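You operate a simulated robot arm through the tools that you are given. There is no shell and no other tool. Be economical: measure what you need, move in short steps, check, and stop when the job is done.

Carry out the task below with a simulated robot arm. There is one attempt and no reset: what you move stays moved.

TASK
Put the Lime wrapped sweet from the top of the low carton stack on the beige lot block and the Plum wrapped sweet on top of the teal pad there.
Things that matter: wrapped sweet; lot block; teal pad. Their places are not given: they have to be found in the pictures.

It is judged by the outcome, as a careful person would: the job done as asked, and still so three seconds after it is handed in. It fails if anything else is knocked over, pushed out of place, dropped, spilled or broken.

THE ROBOT
A 6-joint arm with a two-finger parallel gripper, fixed in place. Base frame: the origin is at the foot of the arm, x ahead of it, y to its left, z up; the work surface is at about z = 0. Lengths are in mm, angles in degrees, forces in N, time in s.
With the tool pointing down near the work surface it reaches from about 140 to 580 mm from the base axis. Its first joint turns from -66.0 to 66.0 degrees. Payload 2.1 kg.
Tool frame: the origin (TCP) lies between the finger pads and is the grasp point; the fingertips stand 30 mm ahead of it; z points along the fingers, y is the line along which they close. The gripper opens to 94 mm. The fingers are 28 mm wide and 10 mm thick; the gripper's body (50 by 96 mm) begins 55 mm behind the TCP.
Orientation is that of the tool frame in the base frame, as a unit quaternion [w, x, y, z]. With the fingers straight down and closing along the base's y, the tool's x points along the base's -x, its y along +y and its z along -z.

THE INTERFACE
- The arm moves only by the tool arm_command. Its arguments are lists of equal length, an entry for each row: "hand": the opening, from 0 (shut) to 1 (fully open); "offset": the shift along the base's x, y, z in units of 200 mm (1.0 is 200 mm), a list of three; "spin": the turn about the base's z in units of 180 degrees (1.0 is 180 degrees). In form: {"hand": [hand, ...], "offset": [[dx, dy, dz], ...], "spin": [spin, ...]}. A call has 1 to 12 rows; each row is the pose to reach, as a shift and turn from the pose commanded when the call began. A call with a number of a shift or a turn outside -1 to 1 is refused whole. A row lasts 0.2 s, in which the tool goes at most 50 mm and 8.6 degrees; a call with a longer step from one row to the next is refused whole, and so is a gripper value outside its range. A pose out of reach is approached as far as the arm can. The call stops where the force on the tool passes 40 N (or 10 N more than at its start, if that is more) or the arm is blocked; 0.2 s more then pass. The fingers move at their own pace (about 72 mm/s each) and stop on an object; they squeeze with about 38 N. The grip force told is the motor's: it shows also when the fingers shut on nothing. Time passes only in rows, and 0.2 s behind the last, so rows that repeat a pose let the fingers close. It gives the time, the measured TCP pose, the force on the tool (base axes), the opening and the grip force at its end, in the units of the frame above (readings bear some noise), and new pictures: "views" is both (left out), scene, wrist or none.
- Cameras (640 x 400 px; columns grow to the right, rows downward): "scene" is fixed at [62.8, -377.8, 487.7]; the picture's right is [0.72, -0.69, 0.00], its down [-0.38, -0.40, -0.83] and it looks along [0.58, 0.60, -0.55] (base axes); focal length 314 px, centre (320, 200). "wrist" rides on the gripper at [-37, 0, -58] in the tool frame; the picture's right is [0.00, -1.00, 0.00], its down [0.97, 0.00, -0.24] and it looks along [0.24, 0.00, 0.97] (tool axes); focal length 218 px, centre (320, 200).
- point_at(camera, pixels): there is no depth. For up to 12 entries [column, row, z] of the newest picture of that camera ("zoom" is the newest enlarged one), the place [x, y] in the base frame at which the ray of that pixel passes the height z, good to about 2 mm. No time passes.
- zoom(camera, box): a new picture of the part [left, top, right, bottom] of that camera's present view, enlarged. No time passes.
- close_job(): hands the job in; it is judged then, once.

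Work in short steps. Measure before you move; look again where a grasp or a placing could have gone wrong, and mend it. You have 60 turns and 120 pictures in all, the two below and enlarged ones among them. Open the gripper and draw the arm clear of the work before you hand the job in, unless the task says otherwise; then end with one line.

The tools are called after "Call:" by a JSON object that holds its "api" and its "payload". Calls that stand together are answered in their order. arm_command: Moves the arm, as the interface text tells. Its arguments: {"type":"object","properties":{"hand":{"type":"array","items":{"type":"number"}},"offset":{"type":"array","items":{"type":"array","items":{"type":"number"}}},"spin":{"type":"array","items":{"type":"number"}},"views":{"type":"string","enum":["both","scene","wrist","none"]}},"required":["hand","offset","spin"]} The other tools are called the same way: point_at (camera, pixels) gives the place at which the rays of pixels pass given heights; zoom (camera, box) takes an enlarged picture of a part of a camera's view; close_job () hands the job in.

At the start:

```text
t: 0.0
eef_pos: [315.0, 28.2, 262.4]
tcp_rot: [0.0, 0.0, 1.0, 0.0]
force: [0.3, -0.5, -0.6]
grip_width: 94.0
gripper_force: 0.0
```

scene: 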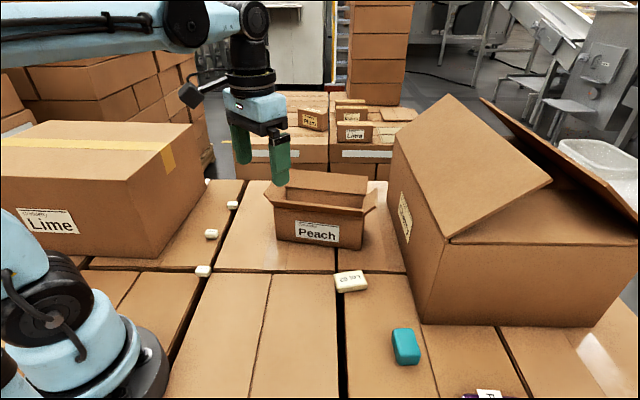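
wrist: 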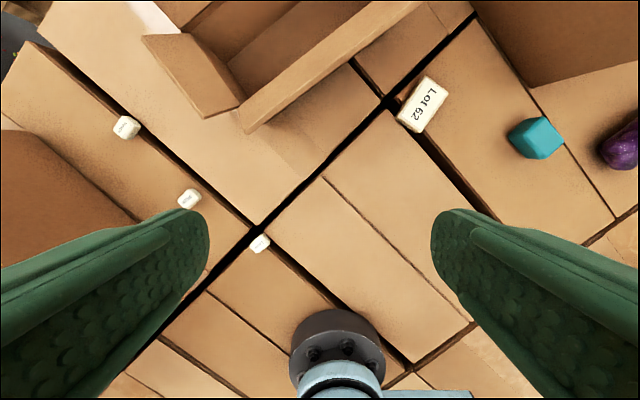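

The lot block shows at scene (351,281), the teal pad at (405,346) and something purple at (485,395). I zoom in to find the sweets.

Call:
{"api": "zoom", "payload": {"camera": "scene", "box": [230, 80, 430, 205]}}

Call:
{"api": "zoom", "payload": {"camera": "scene", "box": [320, 250, 560, 400]}}

Call:
{"api": "zoom", "payload": {"camera": "wrist", "box": [380, 40, 640, 202]}}

Call:
{"api": "zoom", "payload": {"camera": "scene", "box": [160, 150, 400, 300]}}

```text
3.20 times, centred on (330, 142) of scene
```

zoom: 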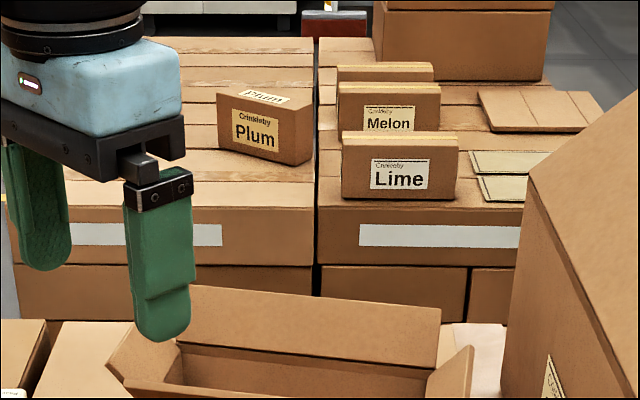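

```text
2.67 times, centred on (440, 325) of scene
```

zoom: 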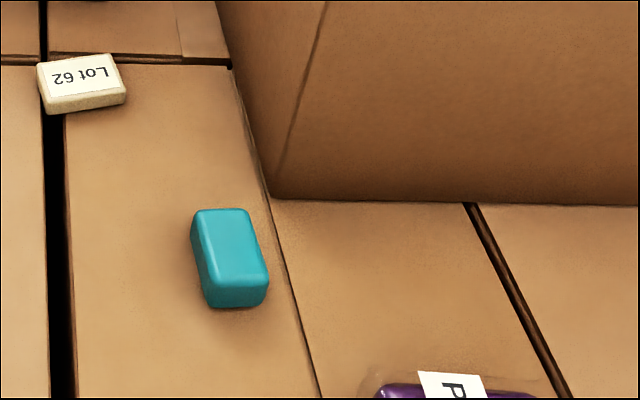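

```text
2.46 times, centred on (510, 121) of wrist
```

zoom: 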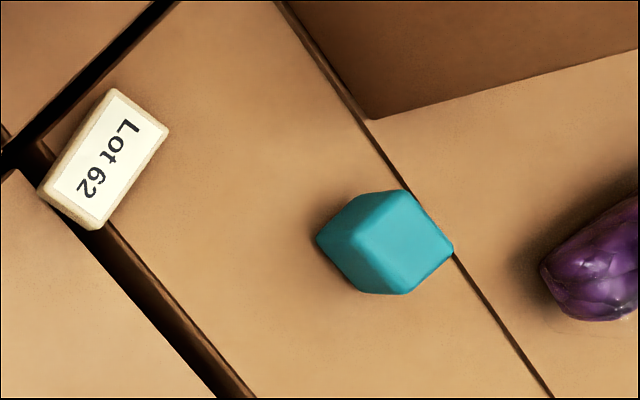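

```text
2.67 times, centred on (280, 225) of scene
```

zoom: 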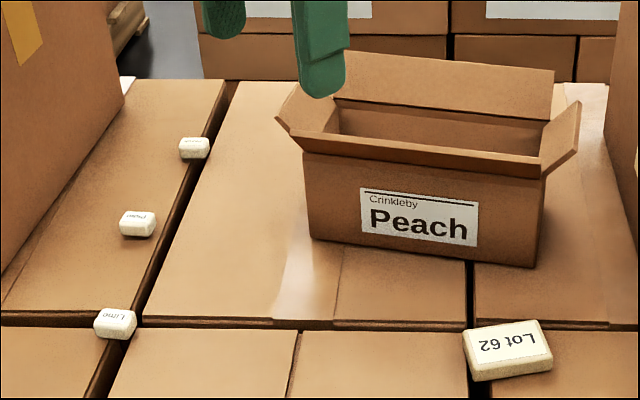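

Three small white tiles have labels on them, and the Lime sweet isn't obvious. I'll read the tiles.

Call:
{"api": "zoom", "payload": {"camera": "wrist", "box": [90, 95, 298, 225]}}

Call:
{"api": "zoom", "payload": {"camera": "scene", "box": [190, 195, 254, 285]}}

Call:
{"api": "point_at", "payload": {"camera": "wrist", "pixels": [[126, 127, 15], [189, 199, 15], [260, 243, 15], [422, 104, 20], [536, 138, 30], [625, 150, 20]]}}

Call:
{"api": "point_at", "payload": {"camera": "scene", "pixels": [[232, 205, 15], [211, 234, 15], [203, 271, 15], [351, 279, 20], [403, 340, 30], [485, 395, 20]]}}

```text
3.08 times, centred on (194, 160) of wrist
```

zoom: 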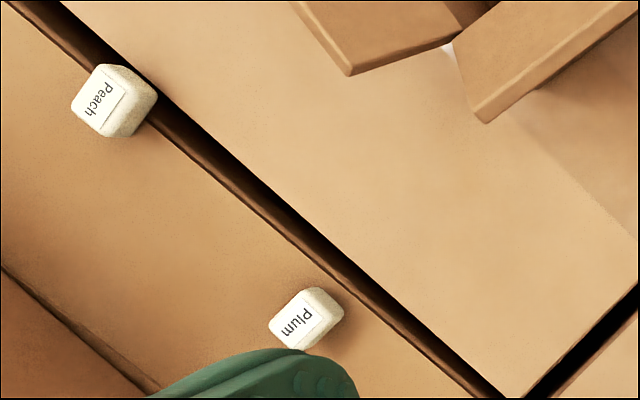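

```text
4.44 times, centred on (222, 240) of scene
```

zoom: 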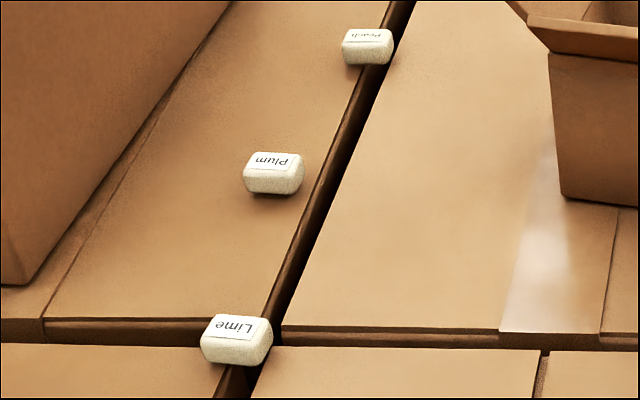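

```text
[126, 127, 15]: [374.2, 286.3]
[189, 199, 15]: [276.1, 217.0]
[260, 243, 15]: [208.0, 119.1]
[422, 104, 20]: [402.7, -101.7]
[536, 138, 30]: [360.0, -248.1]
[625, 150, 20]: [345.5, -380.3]
```

```text
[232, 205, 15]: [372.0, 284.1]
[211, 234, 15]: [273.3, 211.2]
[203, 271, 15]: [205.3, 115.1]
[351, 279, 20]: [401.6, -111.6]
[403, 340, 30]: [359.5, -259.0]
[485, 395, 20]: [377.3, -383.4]
```

The tiles read Lime, Plum and Peach, so they may be tags. The purple object near (345,-380) has a P label. I'll raise the arm and look around on the right.

Call:
{"api": "arm_command", "payload": {"hand": [1, 1, 1, 1, 1, 1], "offset": [[0, 0, 0.2], [-0.1, -0.15, 0.35], [-0.2, -0.3, 0.35], [-0.25, -0.5, 0.35], [-0.3, -0.7, 0.35], [-0.3, -0.9, 0.35]], "spin": [0, 0, 0, 0, 0, 0]}}

```text
t: 1.4
eef_pos: [253.7, -151.3, 333.4]
tcp_rot: [0.0, 0.0, 1.0, 0.0]
force: [-0.9, 1.5, -0.2]
grip_width: 94.2
gripper_force: 0.0
```

scene: 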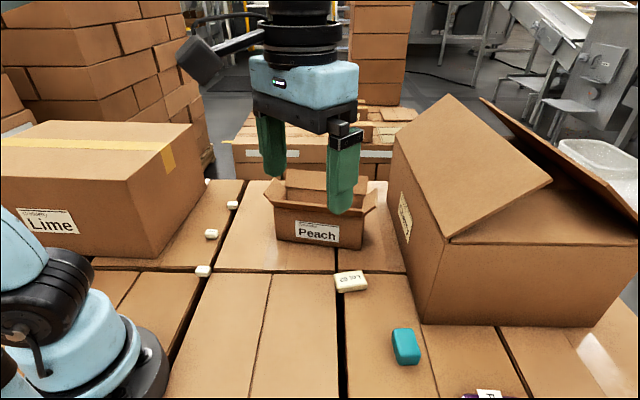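
wrist: 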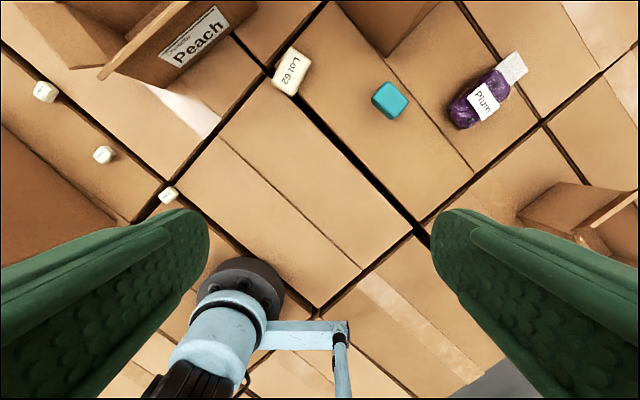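

The Plum sweet is at wrist (485,95), and there is another box at (590,215). I'll look further right.

Call:
{"api": "arm_command", "payload": {"hand": [1, 1, 1, 1, 1], "offset": [[0, -0.2, 0], [-0.05, -0.4, 0], [-0.1, -0.6, 0], [-0.15, -0.75, 0], [-0.2, -0.9, 0]], "spin": [0, 0, 0, 0, 0], "views": "wrist"}}

```text
t: 2.6
eef_pos: [214.6, -333.2, 332.5]
tcp_rot: [0.0, -0.001, 1.0, 0.0]
force: [0.5, 0.1, 0.3]
grip_width: 94.0
gripper_force: 0.1
```

wrist: 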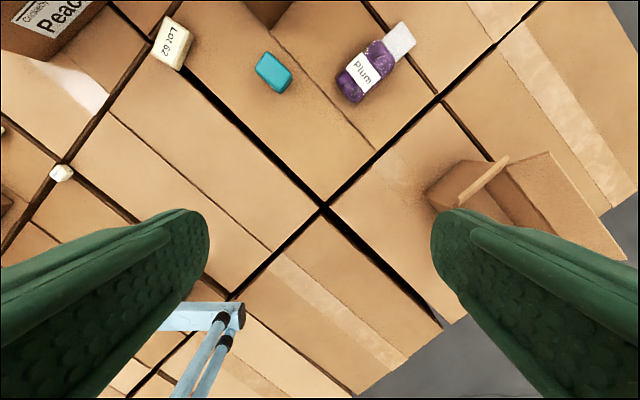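

No Lime sweet here. I'll look over the left side, behind the large Lime carton.

Call:
{"api": "arm_command", "payload": {"hand": [1, 1, 1, 1, 1, 1, 1, 1, 1, 1], "offset": [[0.1, 0.2, 0], [0.2, 0.4, 0], [0.3, 0.6, 0.05], [0.35, 0.82, 0.1], [0.4, 1, 0.15], [0.4, 1, 0.15], [0.4, 1, 0.15], [0.4, 1, 0.15], [0.4, 1, 0.15], [0.4, 1, 0.15]], "spin": [0, 0, 0, 0, 0, 0, 0, 0, 0, 0], "views": "none"}}

Call:
{"api": "arm_command", "payload": {"hand": [1, 1, 1, 1, 1, 1, 1], "offset": [[0, 0.2, 0], [0, 0.4, 0], [0, 0.6, 0], [0, 0.8, 0], [0, 1, 0], [0, 1, 0], [0, 1, 0]], "spin": [0, 0, 0, 0, 0, 0, 0]}}

```text
t: 4.8
eef_pos: [293.9, -130.6, 362.6]
tcp_rot: [0.001, -0.001, 1.0, 0.0]
force: [-0.6, -0.7, -0.5]
grip_width: 94.4
gripper_force: 0.1
```

```text
t: 6.4
eef_pos: [293.3, 68.4, 361.5]
tcp_rot: [0.001, 0.001, 1.0, 0.0]
force: [0.3, 0.7, -0.4]
grip_width: 93.8
gripper_force: 0.0
```

scene: 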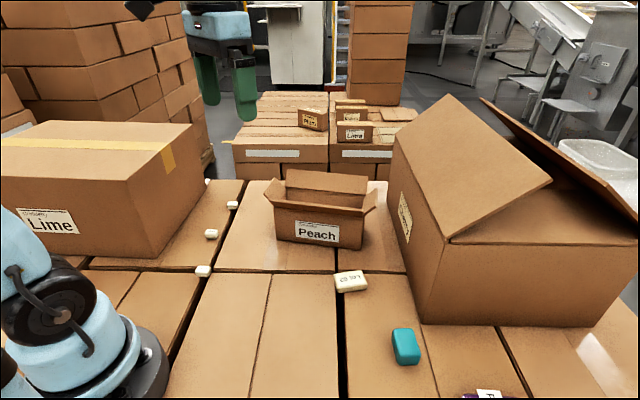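
wrist: 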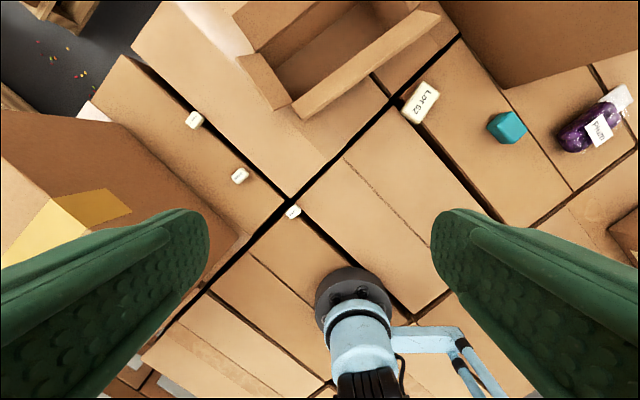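

Still unseen. I'll go further left and forward.

Call:
{"api": "arm_command", "payload": {"hand": [1, 1, 1, 1, 1, 1], "offset": [[0, 0.2, 0], [0, 0.4, 0], [0, 0.6, 0], [0, 0.8, 0], [0, 1, 0], [0, 1, 0]], "spin": [0, 0, 0, 0, 0, 0], "views": "wrist"}}

Call:
{"api": "arm_command", "payload": {"hand": [1, 1, 1, 1, 1, 1], "offset": [[0.1, -0.2, 0], [0.2, -0.4, 0], [0.3, -0.6, 0], [0.4, -0.8, 0], [0.5, -1, 0], [0.5, -1, 0]], "spin": [0, 0, 0, 0, 0, 0], "views": "wrist"}}

```text
t: 7.8
eef_pos: [294.1, 268.1, 362.0]
tcp_rot: [0.001, 0.0, 1.0, 0.0]
force: [0.7, 0.4, -0.3]
grip_width: 94.4
gripper_force: 0.2
```

wrist: 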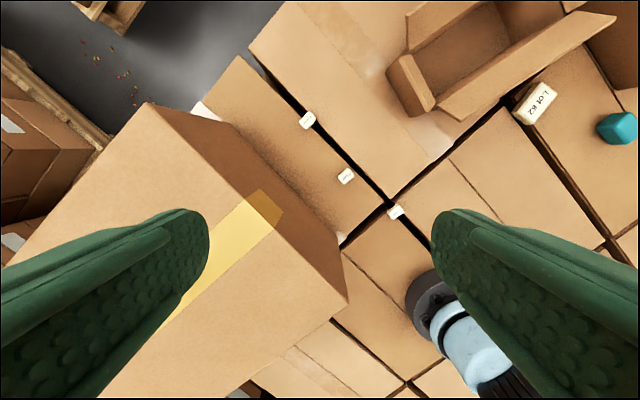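

```text
t: 9.2
eef_pos: [393.0, 67.8, 361.0]
tcp_rot: [-0.001, -0.001, 1.0, 0.0]
force: [-0.5, -0.4, 0.4]
grip_width: 94.0
gripper_force: 0.0
```

wrist: 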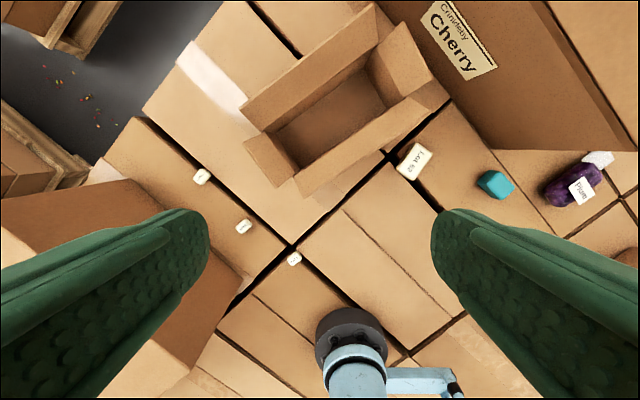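

Call:
{"api": "zoom", "payload": {"camera": "wrist", "box": [440, 130, 640, 255]}}

Call:
{"api": "zoom", "payload": {"camera": "wrist", "box": [170, 150, 330, 275]}}

```text
3.20 times, centred on (540, 192) of wrist
```

zoom: 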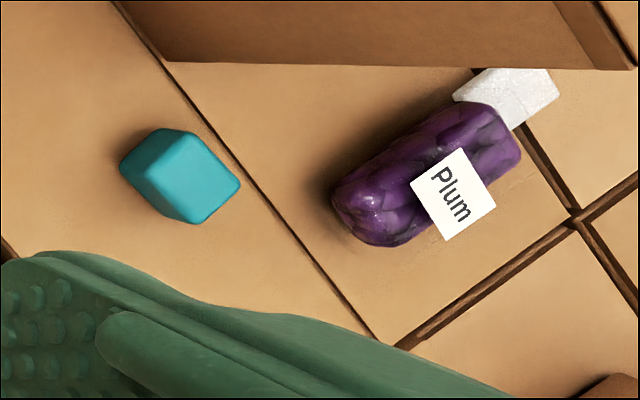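

```text
3.20 times, centred on (250, 212) of wrist
```

zoom: 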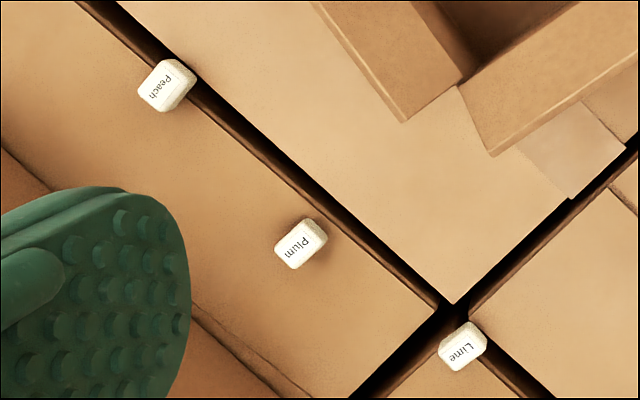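

The small tiles look like the sweets: rounded, about 20 mm, labelled, and sized to suit the block and pad. The purple lump could also be meant, so I'll view it closely before deciding.

Call:
{"api": "point_at", "payload": {"camera": "wrist", "pixels": [[548, 195, 15], [600, 165, 15], [572, 185, 15], [598, 158, 0], [496, 185, 25], [413, 160, 20], [636, 152, 0]]}}

Call:
{"api": "arm_command", "payload": {"hand": [1, 1, 1, 1, 1, 1, 1, 1], "offset": [[-0.15, -0.2, 0], [-0.3, -0.4, 0], [-0.45, -0.58, 0], [-0.5, -0.8, 0], [-0.55, -1, 0], [-0.6, -1, -0.2], [-0.6, -1, -0.4], [-0.6, -1, -0.4]], "spin": [0, 0, 0, 0, 0, 0, 0, 0], "views": "none"}}

Call:
{"api": "arm_command", "payload": {"hand": [1, 1, 1, 1, 1, 1], "offset": [[0, -0.2, 0], [0, -0.4, 0], [0, -0.6, 0], [0, -0.8, 0], [0, -0.9, -0.1], [0, -0.9, -0.1]], "spin": [0, 0, 0, 0, 0, 0], "views": "both"}}

```text
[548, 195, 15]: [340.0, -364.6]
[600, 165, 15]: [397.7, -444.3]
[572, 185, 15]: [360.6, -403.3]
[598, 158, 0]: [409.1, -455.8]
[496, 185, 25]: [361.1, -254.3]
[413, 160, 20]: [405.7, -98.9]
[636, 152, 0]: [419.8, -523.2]
```

```text
t: 11.0
eef_pos: [272.9, -132.1, 281.2]
tcp_rot: [0.0, 0.001, 1.0, 0.0]
force: [0.4, -0.5, 0.1]
grip_width: 93.9
gripper_force: 0.1
```

```text
t: 12.4
eef_pos: [274.1, -312.7, 262.3]
tcp_rot: [0.0, 0.0, 1.0, 0.0]
force: [-0.3, 0.6, 0.1]
grip_width: 93.9
gripper_force: 0.0
```

scene: 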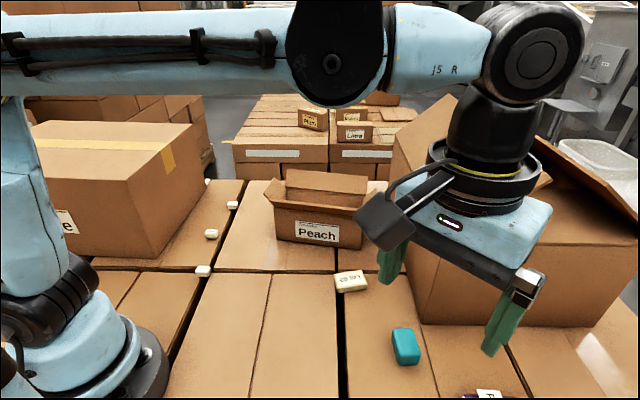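
wrist: 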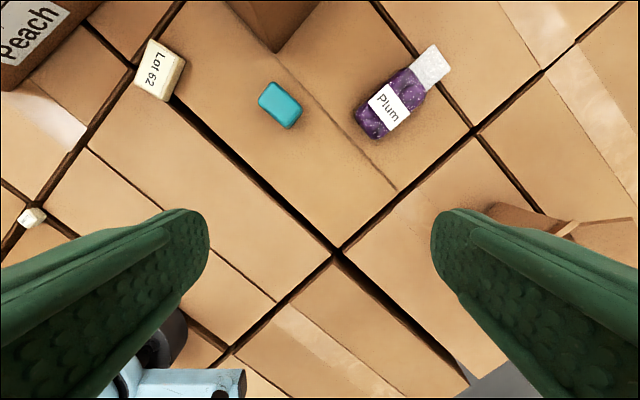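

Call:
{"api": "zoom", "payload": {"camera": "wrist", "box": [340, 30, 468, 150]}}

Call:
{"api": "zoom", "payload": {"camera": "wrist", "box": [240, 70, 320, 140]}}

Call:
{"api": "point_at", "payload": {"camera": "wrist", "pixels": [[382, 112, 15], [432, 65, 5], [31, 217, 15], [280, 103, 25], [160, 68, 20], [360, 125, 0], [436, 47, 0]]}}

```text
3.33 times, centred on (404, 90) of wrist
```

zoom: 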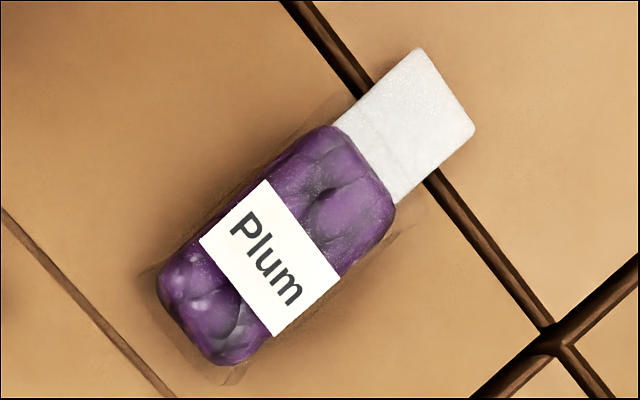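

```text
5.71 times, centred on (280, 105) of wrist
```

zoom: 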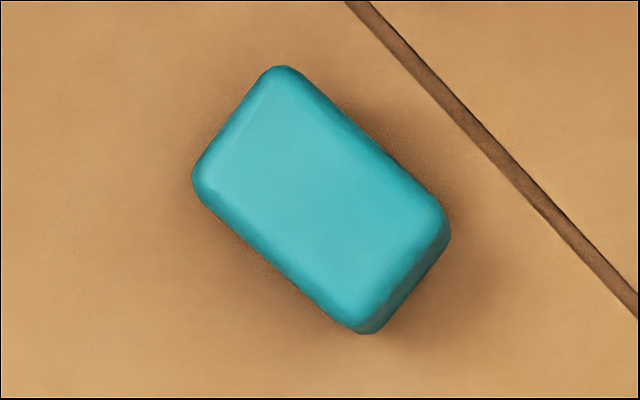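

```text
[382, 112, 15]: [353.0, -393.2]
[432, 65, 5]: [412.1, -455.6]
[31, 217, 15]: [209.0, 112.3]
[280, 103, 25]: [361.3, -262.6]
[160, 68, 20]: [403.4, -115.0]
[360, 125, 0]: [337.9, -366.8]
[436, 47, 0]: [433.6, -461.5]
```

The purple item is a packet (a bag with a header card), larger than the pad. The small labelled pieces are therefore the sweets: Lime near (207,114), Plum near (275,214). I'll hover over the Lime piece.

Call:
{"api": "arm_command", "payload": {"hand": [1, 1, 1, 1, 1, 1], "offset": [[0, 0.2, 0], [0, 0.4, 0], [0, 0.6, 0], [0, 0.8, 0], [0, 1, 0], [0, 1, 0]], "spin": [0, 0, 0, 0, 0, 0], "views": "none"}}

Call:
{"api": "arm_command", "payload": {"hand": [1, 1, 1, 1, 1, 1, 1, 1, 1], "offset": [[-0.05, 0.2, 0], [-0.1, 0.4, 0], [-0.15, 0.6, 0], [-0.2, 0.8, 0], [-0.3, 1, 0], [-0.32, 1, -0.2], [-0.32, 1, -0.4], [-0.32, 1, -0.6], [-0.32, 1, -0.6]], "spin": [0, 0, 0, 0, 0, 0, 0, 0, 0], "views": "both"}}

```text
t: 13.8
eef_pos: [273.6, -112.3, 262.3]
tcp_rot: [0.001, 0.001, 1.0, 0.0]
force: [0.3, 0.5, -0.2]
grip_width: 94.0
gripper_force: 0.0
```

```text
t: 15.8
eef_pos: [209.6, 88.5, 142.3]
tcp_rot: [0.0, 0.0, 1.0, -0.001]
force: [-0.5, 0.4, 0.5]
grip_width: 93.7
gripper_force: 0.1
```

scene: 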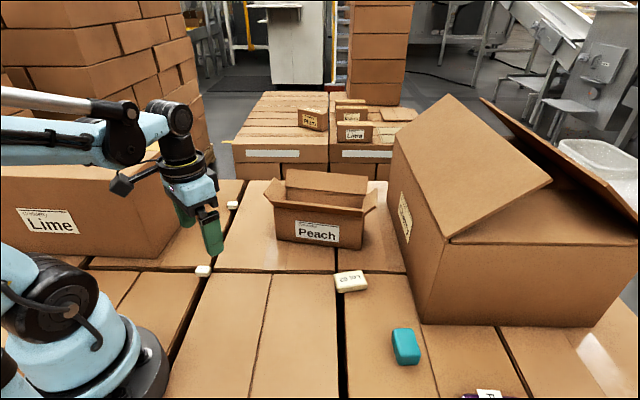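
wrist: 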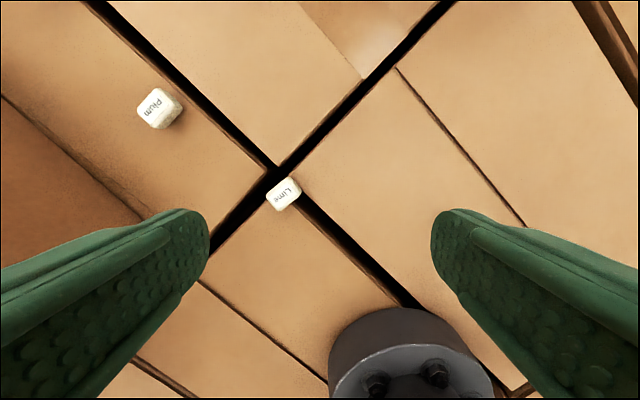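

Call:
{"api": "zoom", "payload": {"camera": "wrist", "box": [244, 165, 324, 215]}}

Call:
{"api": "zoom", "payload": {"camera": "scene", "box": [187, 258, 219, 282]}}

Call:
{"api": "zoom", "payload": {"camera": "wrist", "box": [120, 80, 200, 135]}}

```text
8.00 times, centred on (284, 190) of wrist
```

zoom: 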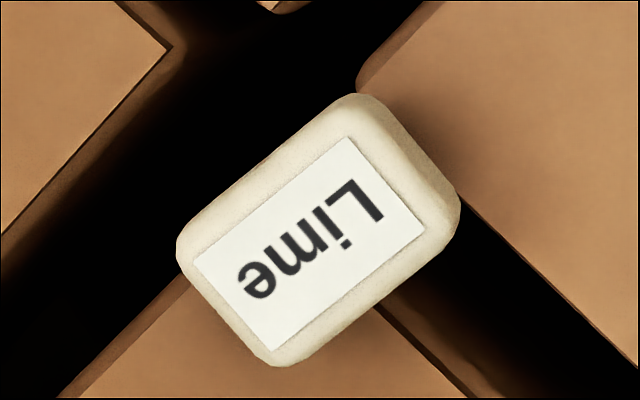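

```text
16.00 times, centred on (203, 270) of scene
```

zoom: 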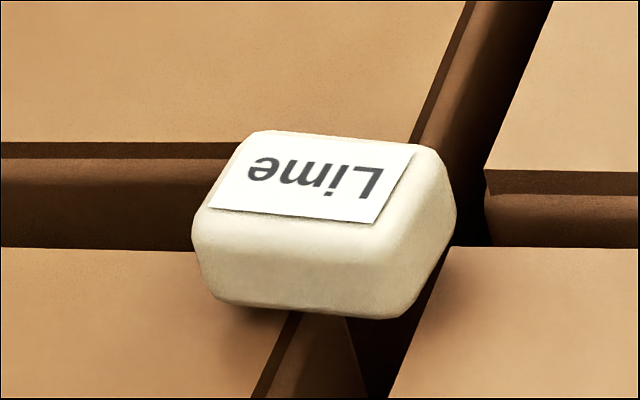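

```text
7.27 times, centred on (160, 108) of wrist
```

zoom: 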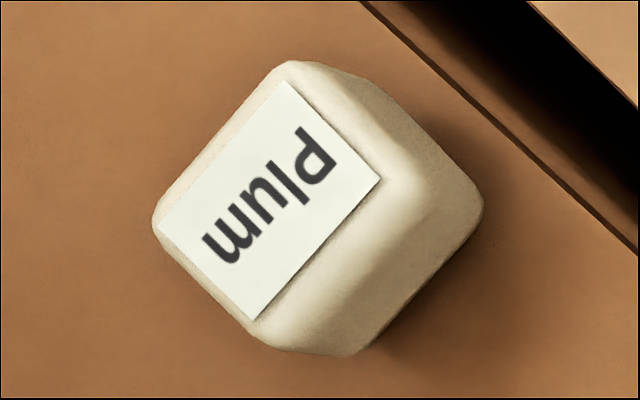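

Call:
{"api": "point_at", "payload": {"camera": "wrist", "pixels": [[282.7, 195.6, 10], [282.7, 195.6, 20], [282.7, 195.6, 30], [268.4, 198.5, 18], [287.5, 182.1, 18], [297.1, 194, 18], [278, 208.8, 18], [153, 108, 18], [137.3, 111, 18], [155.5, 91.8, 18], [168.3, 105, 18], [150.8, 124.5, 18]]}}

Call:
{"api": "point_at", "payload": {"camera": "scene", "pixels": [[203, 268.6, 10], [203, 268.6, 20], [203, 268.6, 30], [211, 233, 18], [200, 276, 0]]}}

```text
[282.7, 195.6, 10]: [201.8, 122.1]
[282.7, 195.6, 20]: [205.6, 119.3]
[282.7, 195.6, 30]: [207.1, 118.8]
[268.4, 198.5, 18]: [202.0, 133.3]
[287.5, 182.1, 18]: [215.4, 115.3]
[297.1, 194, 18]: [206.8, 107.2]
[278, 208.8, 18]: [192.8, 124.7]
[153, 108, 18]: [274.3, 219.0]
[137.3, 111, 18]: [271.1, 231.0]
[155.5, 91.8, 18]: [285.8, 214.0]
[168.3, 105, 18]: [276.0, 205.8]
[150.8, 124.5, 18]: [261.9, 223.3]
```

```text
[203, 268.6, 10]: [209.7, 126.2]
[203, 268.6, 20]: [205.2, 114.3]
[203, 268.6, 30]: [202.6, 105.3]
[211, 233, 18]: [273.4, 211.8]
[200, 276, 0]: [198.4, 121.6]
```

Top at z≈17. The Lime centre is about (204.5,119.5), with its short axis at about 37°. I turn -53° and come down to a hover.

Call:
{"api": "arm_command", "payload": {"hand": [0.6, 0.6, 0.6, 0.6, 0.6, 0.6, 0.6, 0.6], "offset": [[-0.01, 0.07, 0], [-0.025, 0.155, 0], [-0.025, 0.155, 0], [-0.025, 0.155, 0], [-0.025, 0.155, -0.1], [-0.025, 0.155, -0.2], [-0.025, 0.155, -0.25], [-0.025, 0.155, -0.25]], "spin": [-0.045, -0.09, -0.135, -0.18, -0.225, -0.265, -0.294, -0.294]}}

```text
t: 17.6
eef_pos: [204.8, 118.4, 91.5]
tcp_rot: [0.0, 0.446, 0.895, 0.0]
force: [0.7, 0.4, 0.7]
grip_width: 56.6
gripper_force: 0.1
```

scene: 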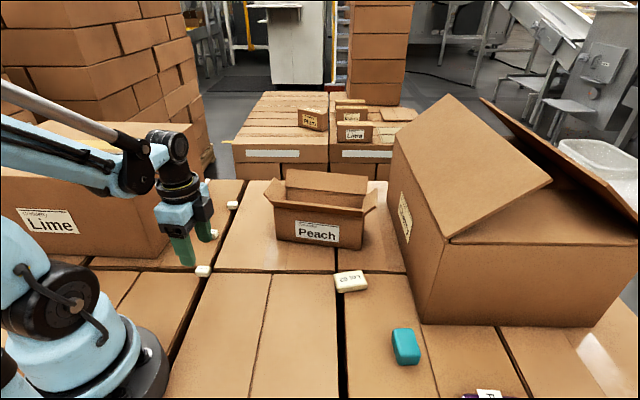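
wrist: 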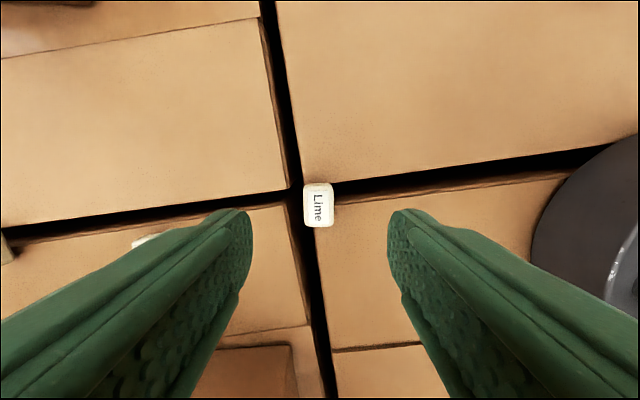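

The tile is at wrist (318,206) and aligned. I'll check its centre.

Call:
{"api": "point_at", "payload": {"camera": "wrist", "pixels": [[317, 204, 17], [304, 186, 17], [332, 186, 17], [304, 225, 17], [333, 225, 17]]}}

Call:
{"api": "zoom", "payload": {"camera": "wrist", "box": [280, 175, 360, 235]}}

```text
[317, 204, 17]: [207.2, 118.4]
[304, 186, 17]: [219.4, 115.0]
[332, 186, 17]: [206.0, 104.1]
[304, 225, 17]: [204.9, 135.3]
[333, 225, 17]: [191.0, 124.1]
```

```text
6.67 times, centred on (320, 205) of wrist
```

zoom: 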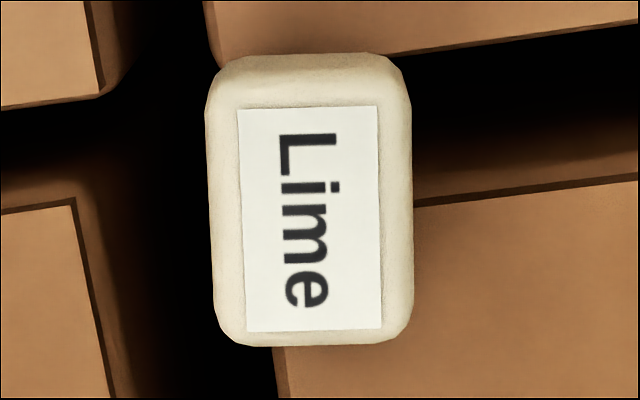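

Centred. I lower to z≈35 (tips at 5), close and lift a little.

Call:
{"api": "arm_command", "payload": {"hand": [0.6, 0.6, 0.6, 0.1, 0.0, 0.0, 0.0, 0.0], "offset": [[0.005, 0.005, -0.15], [0.005, 0.005, -0.28], [0.005, 0.005, -0.285], [0.005, 0.005, -0.285], [0.005, 0.005, -0.285], [0.005, 0.005, -0.285], [0.005, 0.005, -0.285], [0.005, 0.005, -0.285]], "spin": [0, 0, 0, 0, 0, 0, 0, 0], "views": "none"}}

Call:
{"api": "arm_command", "payload": {"hand": [0, 0, 0, 0], "offset": [[0, 0, 0.1], [0, 0, 0.3], [0, 0, 0.45], [0, 0, 0.45]], "spin": [0, 0, 0, 0]}}

```text
t: 19.4
eef_pos: [206.1, 119.0, 35.4]
tcp_rot: [0.0, 0.445, 0.895, -0.001]
force: [0.5, 1.3, 0.3]
grip_width: 17.7
gripper_force: 37.7
```

```text
t: 20.4
eef_pos: [205.7, 118.5, 124.4]
tcp_rot: [0.0, 0.445, 0.895, 0.0]
force: [1.0, 0.2, 0.2]
grip_width: 17.8
gripper_force: 37.9
```

scene: 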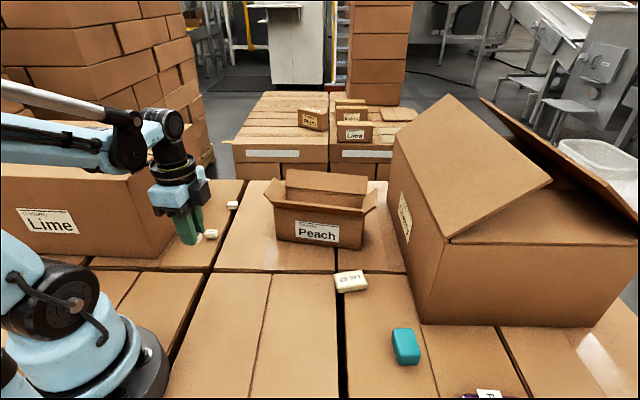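
wrist: 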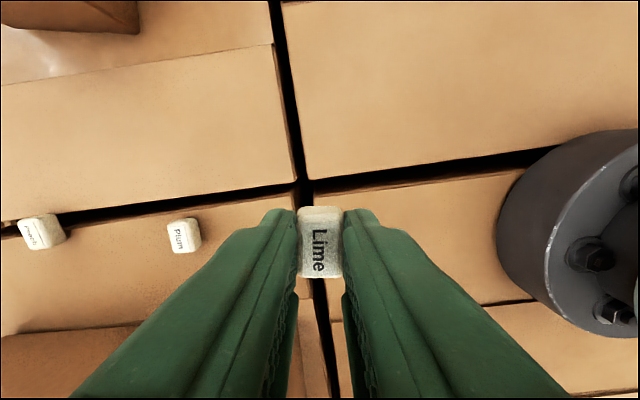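

Lime is held. I need the Peach box and lot block extents before travelling.

Call:
{"api": "point_at", "payload": {"camera": "scene", "pixels": [[277, 238, 0], [361, 249, 0], [378, 193, 90], [270, 188, 90], [425, 323, 0], [392, 205, 100]]}}

Call:
{"api": "zoom", "payload": {"camera": "scene", "box": [320, 260, 384, 300]}}

Call:
{"api": "arm_command", "payload": {"hand": [0, 0, 0, 0, 0, 0], "offset": [[0, -0.15, 0.2], [0.05, -0.35, 0.3], [0.15, -0.55, 0.3], [0.25, -0.75, 0.3], [0.35, -0.95, 0.3], [0.4, -1, 0.3]], "spin": [0, 0, 0, 0, 0, 0], "views": "wrist"}}

```text
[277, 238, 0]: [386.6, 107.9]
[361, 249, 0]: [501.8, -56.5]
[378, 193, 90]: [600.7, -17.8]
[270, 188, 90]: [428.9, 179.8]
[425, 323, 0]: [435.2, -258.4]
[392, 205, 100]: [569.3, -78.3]
```

```text
10.00 times, centred on (352, 280) of scene
```

zoom: 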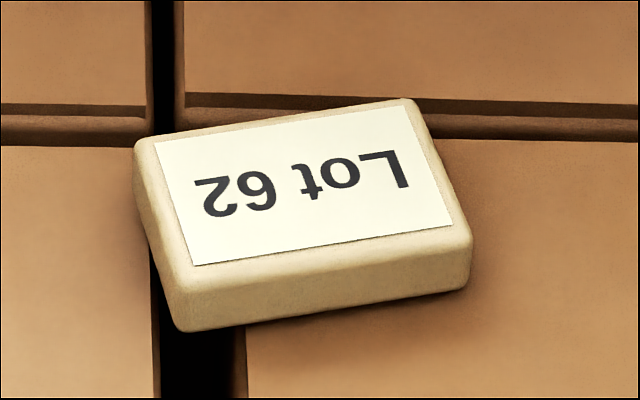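

```text
t: 21.8
eef_pos: [286.1, -81.6, 184.2]
tcp_rot: [0.0, 0.445, 0.896, 0.0]
force: [0.6, 0.3, -0.4]
grip_width: 17.5
gripper_force: 38.2
```

wrist: 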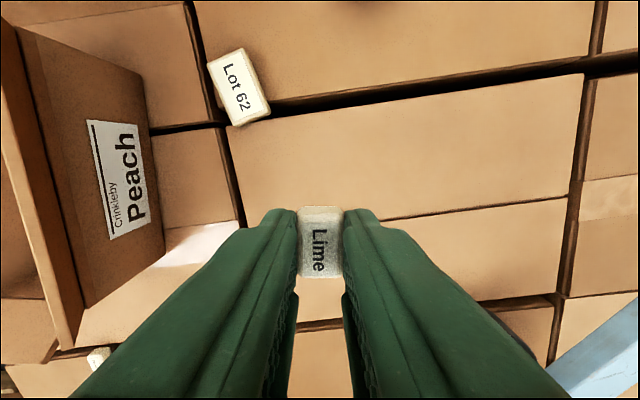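

Clearance from the Peach box is ample, about 110 mm. I'll hover over the block.

Call:
{"api": "arm_command", "payload": {"hand": [0, 0, 0, 0, 0], "offset": [[0.2, -0.05, 0], [0.4, -0.1, 0], [0.55, -0.14, -0.1], [0.58, -0.145, -0.25], [0.58, -0.145, -0.25]], "spin": [0, 0, 0, 0, 0]}}

```text
t: 23.0
eef_pos: [403.1, -109.4, 134.8]
tcp_rot: [0.0, 0.445, 0.896, 0.0]
force: [0.3, 0.6, -0.3]
grip_width: 17.8
gripper_force: 38.2
```

scene: 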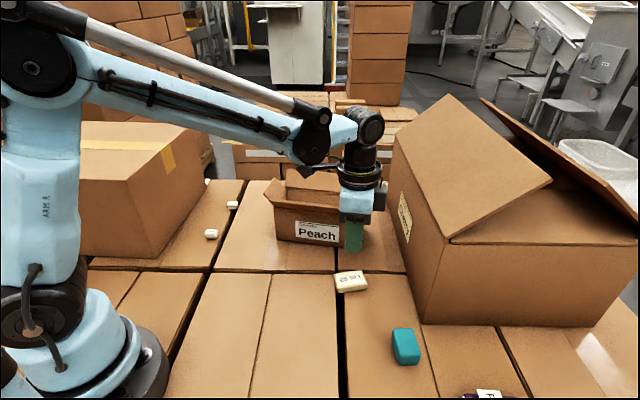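
wrist: 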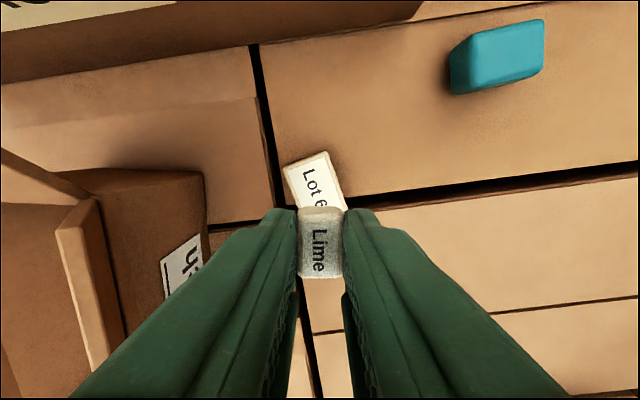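

Call:
{"api": "point_at", "payload": {"camera": "scene", "pixels": [[335.5, 274.3, 20], [360.2, 270.6, 20], [365.2, 282.6, 20], [339.5, 286.5, 20], [338.3, 293, 0], [366.8, 288.5, 0], [333.5, 274.5, 20], [337.5, 287, 20], [366.8, 284, 20]]}}

Call:
{"api": "point_at", "payload": {"camera": "wrist", "pixels": [[283, 165, 20], [330, 152, 20], [345, 193, 20], [295, 207, 20], [283, 165, 15], [330, 152, 15]]}}

Call:
{"api": "zoom", "payload": {"camera": "wrist", "box": [260, 130, 380, 220]}}

```text
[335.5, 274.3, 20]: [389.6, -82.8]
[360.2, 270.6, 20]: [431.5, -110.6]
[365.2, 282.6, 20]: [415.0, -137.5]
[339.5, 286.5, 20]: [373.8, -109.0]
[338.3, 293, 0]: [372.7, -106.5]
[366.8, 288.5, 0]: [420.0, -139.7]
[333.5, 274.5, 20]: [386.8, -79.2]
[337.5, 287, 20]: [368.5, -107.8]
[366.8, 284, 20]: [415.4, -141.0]
```

```text
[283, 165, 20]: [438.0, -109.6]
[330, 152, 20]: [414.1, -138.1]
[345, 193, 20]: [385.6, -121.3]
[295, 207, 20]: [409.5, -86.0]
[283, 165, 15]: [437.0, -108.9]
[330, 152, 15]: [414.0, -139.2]
```

```text
4.44 times, centred on (320, 175) of wrist
```

zoom: 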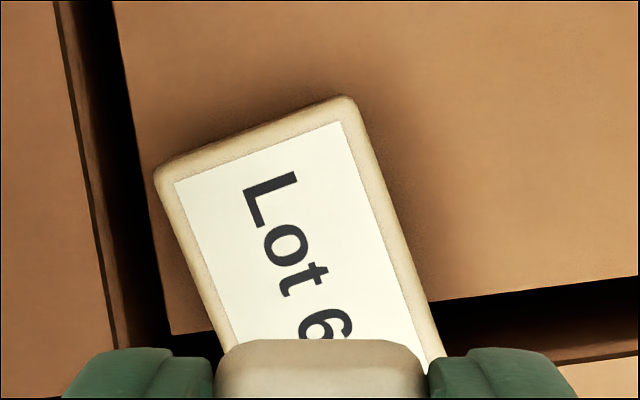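

Block top centre is about (402.5,-110), z≈20, long axis -34°. I turn +19° to align and lower to z≈57.

Call:
{"api": "arm_command", "payload": {"hand": [0, 0, 0, 0, 0, 0], "offset": [[-0.002, -0.003, 0], [-0.002, -0.003, -0.1], [-0.002, -0.003, -0.25], [-0.002, -0.003, -0.35], [-0.002, -0.003, -0.385], [-0.002, -0.003, -0.385]], "spin": [0.04, 0.08, 0.108, 0.108, 0.108, 0.108]}}

Call:
{"api": "zoom", "payload": {"camera": "scene", "box": [310, 240, 390, 300]}}

```text
t: 24.4
eef_pos: [400.9, -109.3, 57.3]
tcp_rot: [0.001, 0.287, 0.958, 0.0]
force: [-0.7, 0.0, -0.1]
grip_width: 17.4
gripper_force: 38.1
```

scene: 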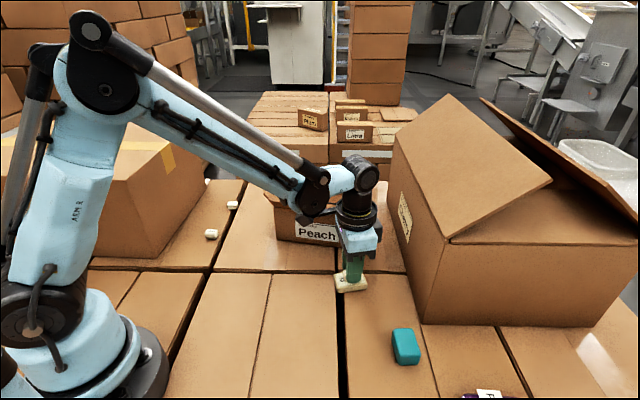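
wrist: 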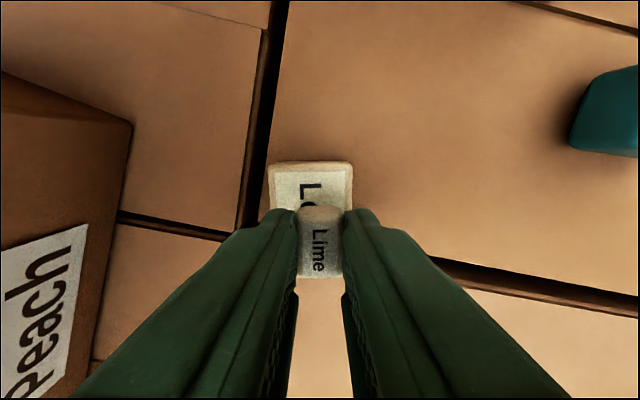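

```text
6.67 times, centred on (350, 270) of scene
```

zoom: 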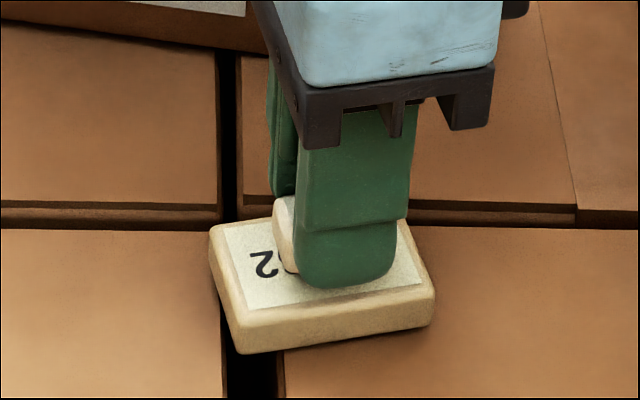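

Aligned. I'll check lateral centring from the wrist view, where the block's edges are at columns 270 and 352.

Call:
{"api": "point_at", "payload": {"camera": "wrist", "pixels": [[270, 166, 20], [352, 163, 20], [311, 164, 20], [320, 290, 37]]}}

```text
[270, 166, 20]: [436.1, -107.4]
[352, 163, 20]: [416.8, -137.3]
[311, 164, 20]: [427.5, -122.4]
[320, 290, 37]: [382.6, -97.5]
```

The estimated centre is (403,-108), a small correction. I then lower 1.5 mm, open gently and rise.

Call:
{"api": "arm_command", "payload": {"hand": [0, 0, 0, 0.3, 0.35, 0.35, 0.35], "offset": [[0.01, 0.006, 0], [0.01, 0.006, -0.004], [0.01, 0.006, -0.008], [0.01, 0.006, -0.008], [0.01, 0.006, -0.008], [0.01, 0.006, -0.008], [0.01, 0.006, -0.008]], "spin": [0, 0, 0, 0, 0, 0, 0], "views": "none"}}

Call:
{"api": "arm_command", "payload": {"hand": [0.35, 0.35, 0.35, 0.35, 0.35], "offset": [[0, 0, 0.1], [0, 0, 0.25], [0, 0, 0.45], [0, 0, 0.6], [-0.1, 0, 0.6]], "spin": [0, 0, 0, 0, 0]}}

Call:
{"api": "zoom", "payload": {"camera": "scene", "box": [310, 240, 390, 300]}}

```text
t: 26.0
eef_pos: [405.0, -108.4, 56.1]
tcp_rot: [0.0, 0.289, 0.957, 0.0]
force: [-0.4, -0.1, -0.3]
grip_width: 33.2
gripper_force: 0.0
```

```text
t: 27.2
eef_pos: [383.2, -107.8, 177.2]
tcp_rot: [0.0, 0.288, 0.958, 0.001]
force: [0.0, -0.7, 0.8]
grip_width: 32.7
gripper_force: 0.0
```

scene: 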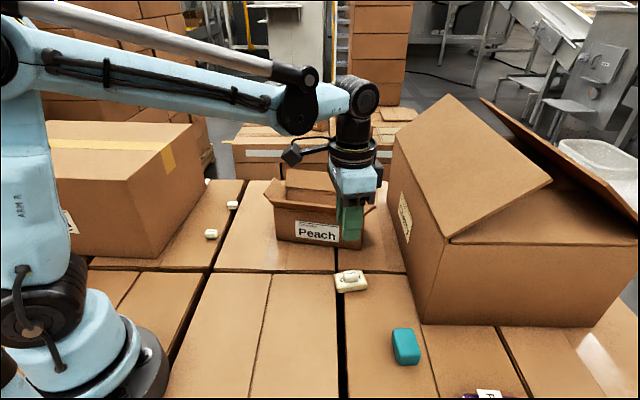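
wrist: 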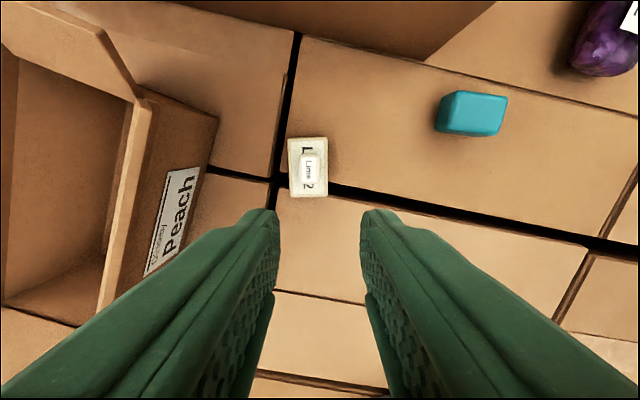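

```text
6.67 times, centred on (350, 270) of scene
```

zoom: 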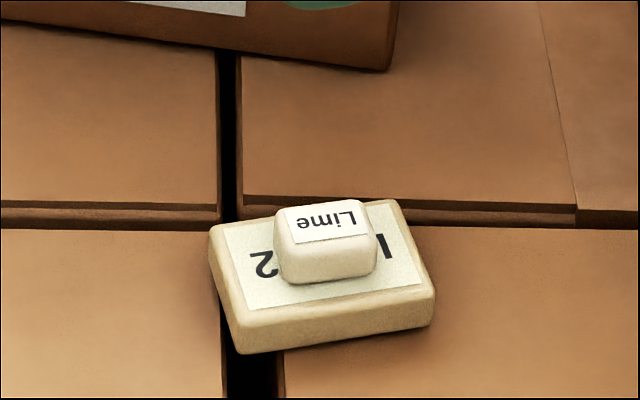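

Lime sits squarely on the block. Next is Plum at about (273.5,217). I check the big carton's edge and the tile's spacing, then travel back.

Call:
{"api": "point_at", "payload": {"camera": "scene", "pixels": [[155, 258, 0], [203, 195, 0], [211, 240, 0]]}}

Call:
{"api": "arm_command", "payload": {"hand": [0.5, 0.5, 0.5, 0.5, 0.5, 0.5, 0.5], "offset": [[-0.15, 0.1, 0.05], [-0.3, 0.25, 0.05], [-0.42, 0.43, 0.05], [-0.47, 0.65, 0.05], [-0.47, 0.85, 0.05], [-0.47, 1, 0.05], [-0.47, 1, 0.05]], "spin": [-0.03, -0.06, -0.086, -0.086, -0.086, -0.086, -0.086], "views": "none"}}

Call:
{"api": "arm_command", "payload": {"hand": [0.5, 0.5, 0.5, 0.5, 0.5], "offset": [[-0.02, 0.2, 0], [-0.05, 0.4, 0], [-0.07, 0.6, 0], [-0.075, 0.62, -0.2], [-0.075, 0.62, -0.2]], "spin": [0, 0, 0, 0, 0]}}

```text
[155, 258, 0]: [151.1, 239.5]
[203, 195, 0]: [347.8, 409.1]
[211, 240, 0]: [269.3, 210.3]
```

```text
t: 28.8
eef_pos: [289.8, 91.7, 187.3]
tcp_rot: [0.0, 0.415, 0.91, 0.0]
force: [-0.3, 0.6, 0.0]
grip_width: 46.8
gripper_force: 0.0
```

```text
t: 30.0
eef_pos: [274.9, 214.9, 147.3]
tcp_rot: [-0.001, 0.414, 0.91, 0.0]
force: [0.0, 0.3, -0.2]
grip_width: 47.0
gripper_force: 0.1
```

scene: 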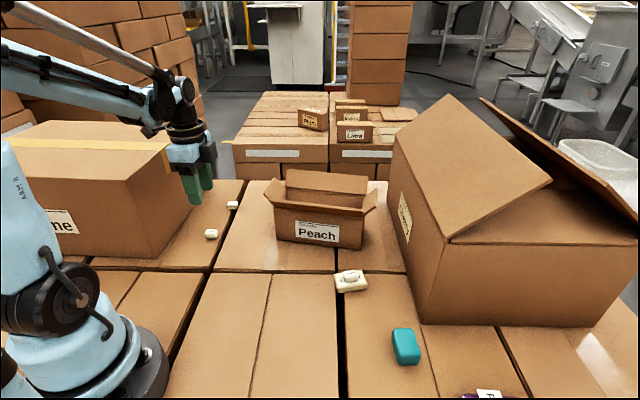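
wrist: 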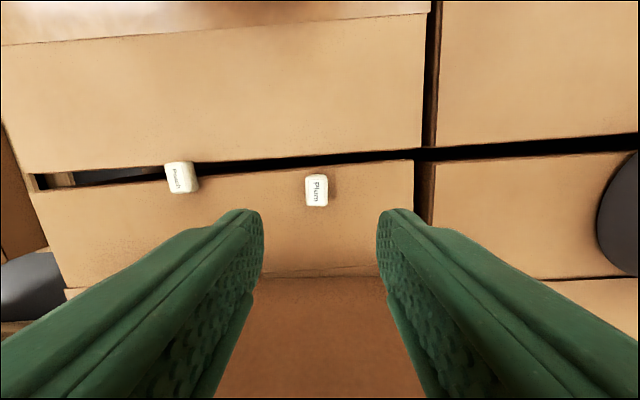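

Call:
{"api": "zoom", "payload": {"camera": "wrist", "box": [286, 165, 350, 215]}}

Call:
{"api": "point_at", "payload": {"camera": "wrist", "pixels": [[305.5, 176, 17], [327, 175, 17], [328, 206, 17], [307, 207, 17], [316.5, 191, 17]]}}

```text
8.00 times, centred on (318, 190) of wrist
```

zoom: 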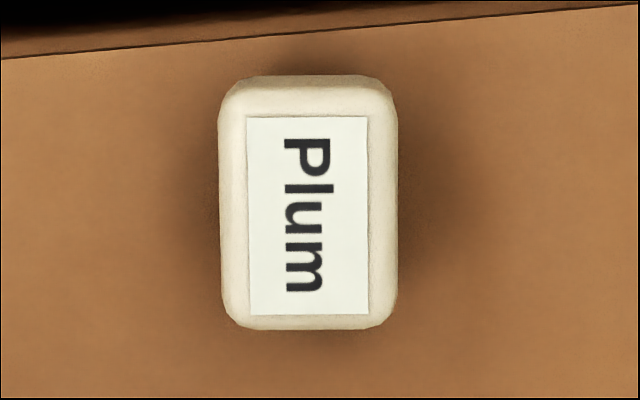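

```text
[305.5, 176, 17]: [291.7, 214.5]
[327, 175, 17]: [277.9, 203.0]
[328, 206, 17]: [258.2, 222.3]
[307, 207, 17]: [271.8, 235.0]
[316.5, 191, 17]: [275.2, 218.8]
```

Tile centre is (274.7,218.3), aligned. I descend, grip and lift.

Call:
{"api": "arm_command", "payload": {"hand": [0.5, 0.5, 0.5, 0.5, 0.5, 0.1, 0, 0, 0, 0], "offset": [[0, 0.016, -0.15], [0, 0.016, -0.35], [0, 0.016, -0.5], [0, 0.016, -0.56], [0, 0.016, -0.56], [0, 0.016, -0.56], [0, 0.016, -0.56], [0, 0.016, -0.56], [0, 0.016, -0.56], [0, 0.016, -0.56]], "spin": [0, 0, 0, 0, 0, 0, 0, 0, 0, 0], "views": "none"}}

Call:
{"api": "arm_command", "payload": {"hand": [0, 0, 0, 0, 0], "offset": [[0, 0, 0.1], [0, 0, 0.3], [0, 0, 0.5], [0, 0, 0.7], [0, 0, 0.7]], "spin": [0, 0, 0, 0, 0]}}

Call:
{"api": "zoom", "payload": {"camera": "scene", "box": [370, 310, 450, 370]}}

```text
t: 30.6
eef_pos: [274.8, 219.3, 96.7]
tcp_rot: [-0.008, 0.416, 0.909, 0.004]
force: [4.9, -8.7, 9.4]
grip_width: 46.9
gripper_force: 0.1
stopped in row 2: the force on the tool passed its limit (the readings are from after the stop); the commanded pose is now the measured one
```

```text
t: 31.8
eef_pos: [273.6, 221.0, 235.7]
tcp_rot: [-0.01, 0.414, 0.91, 0.002]
force: [-0.2, 0.2, 1.4]
grip_width: 0.0
gripper_force: 32.7
```

scene: 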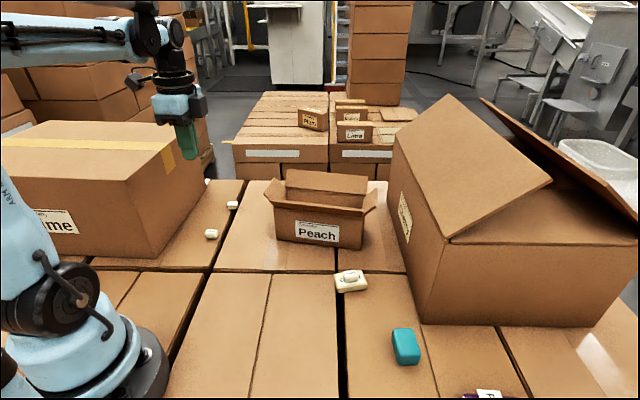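
wrist: 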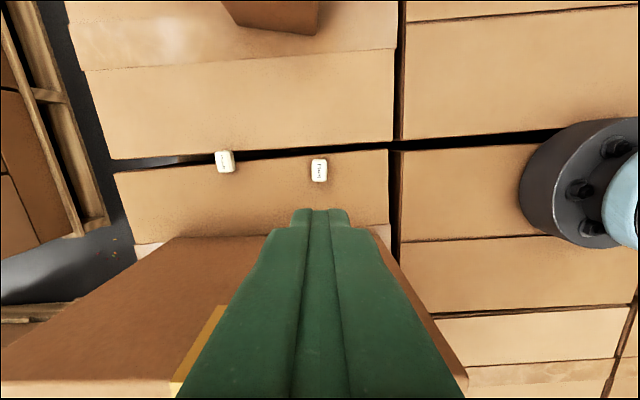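

```text
6.67 times, centred on (410, 340) of scene
```

zoom: 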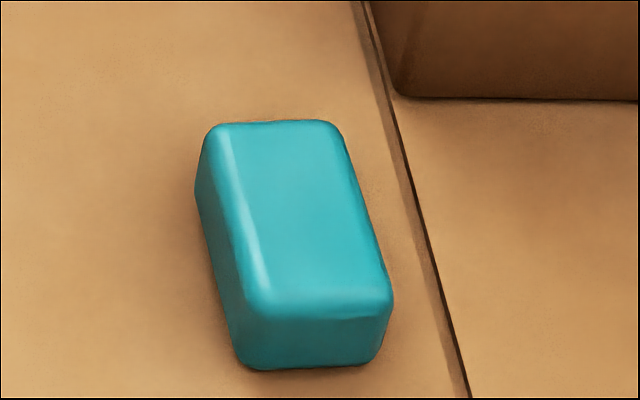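

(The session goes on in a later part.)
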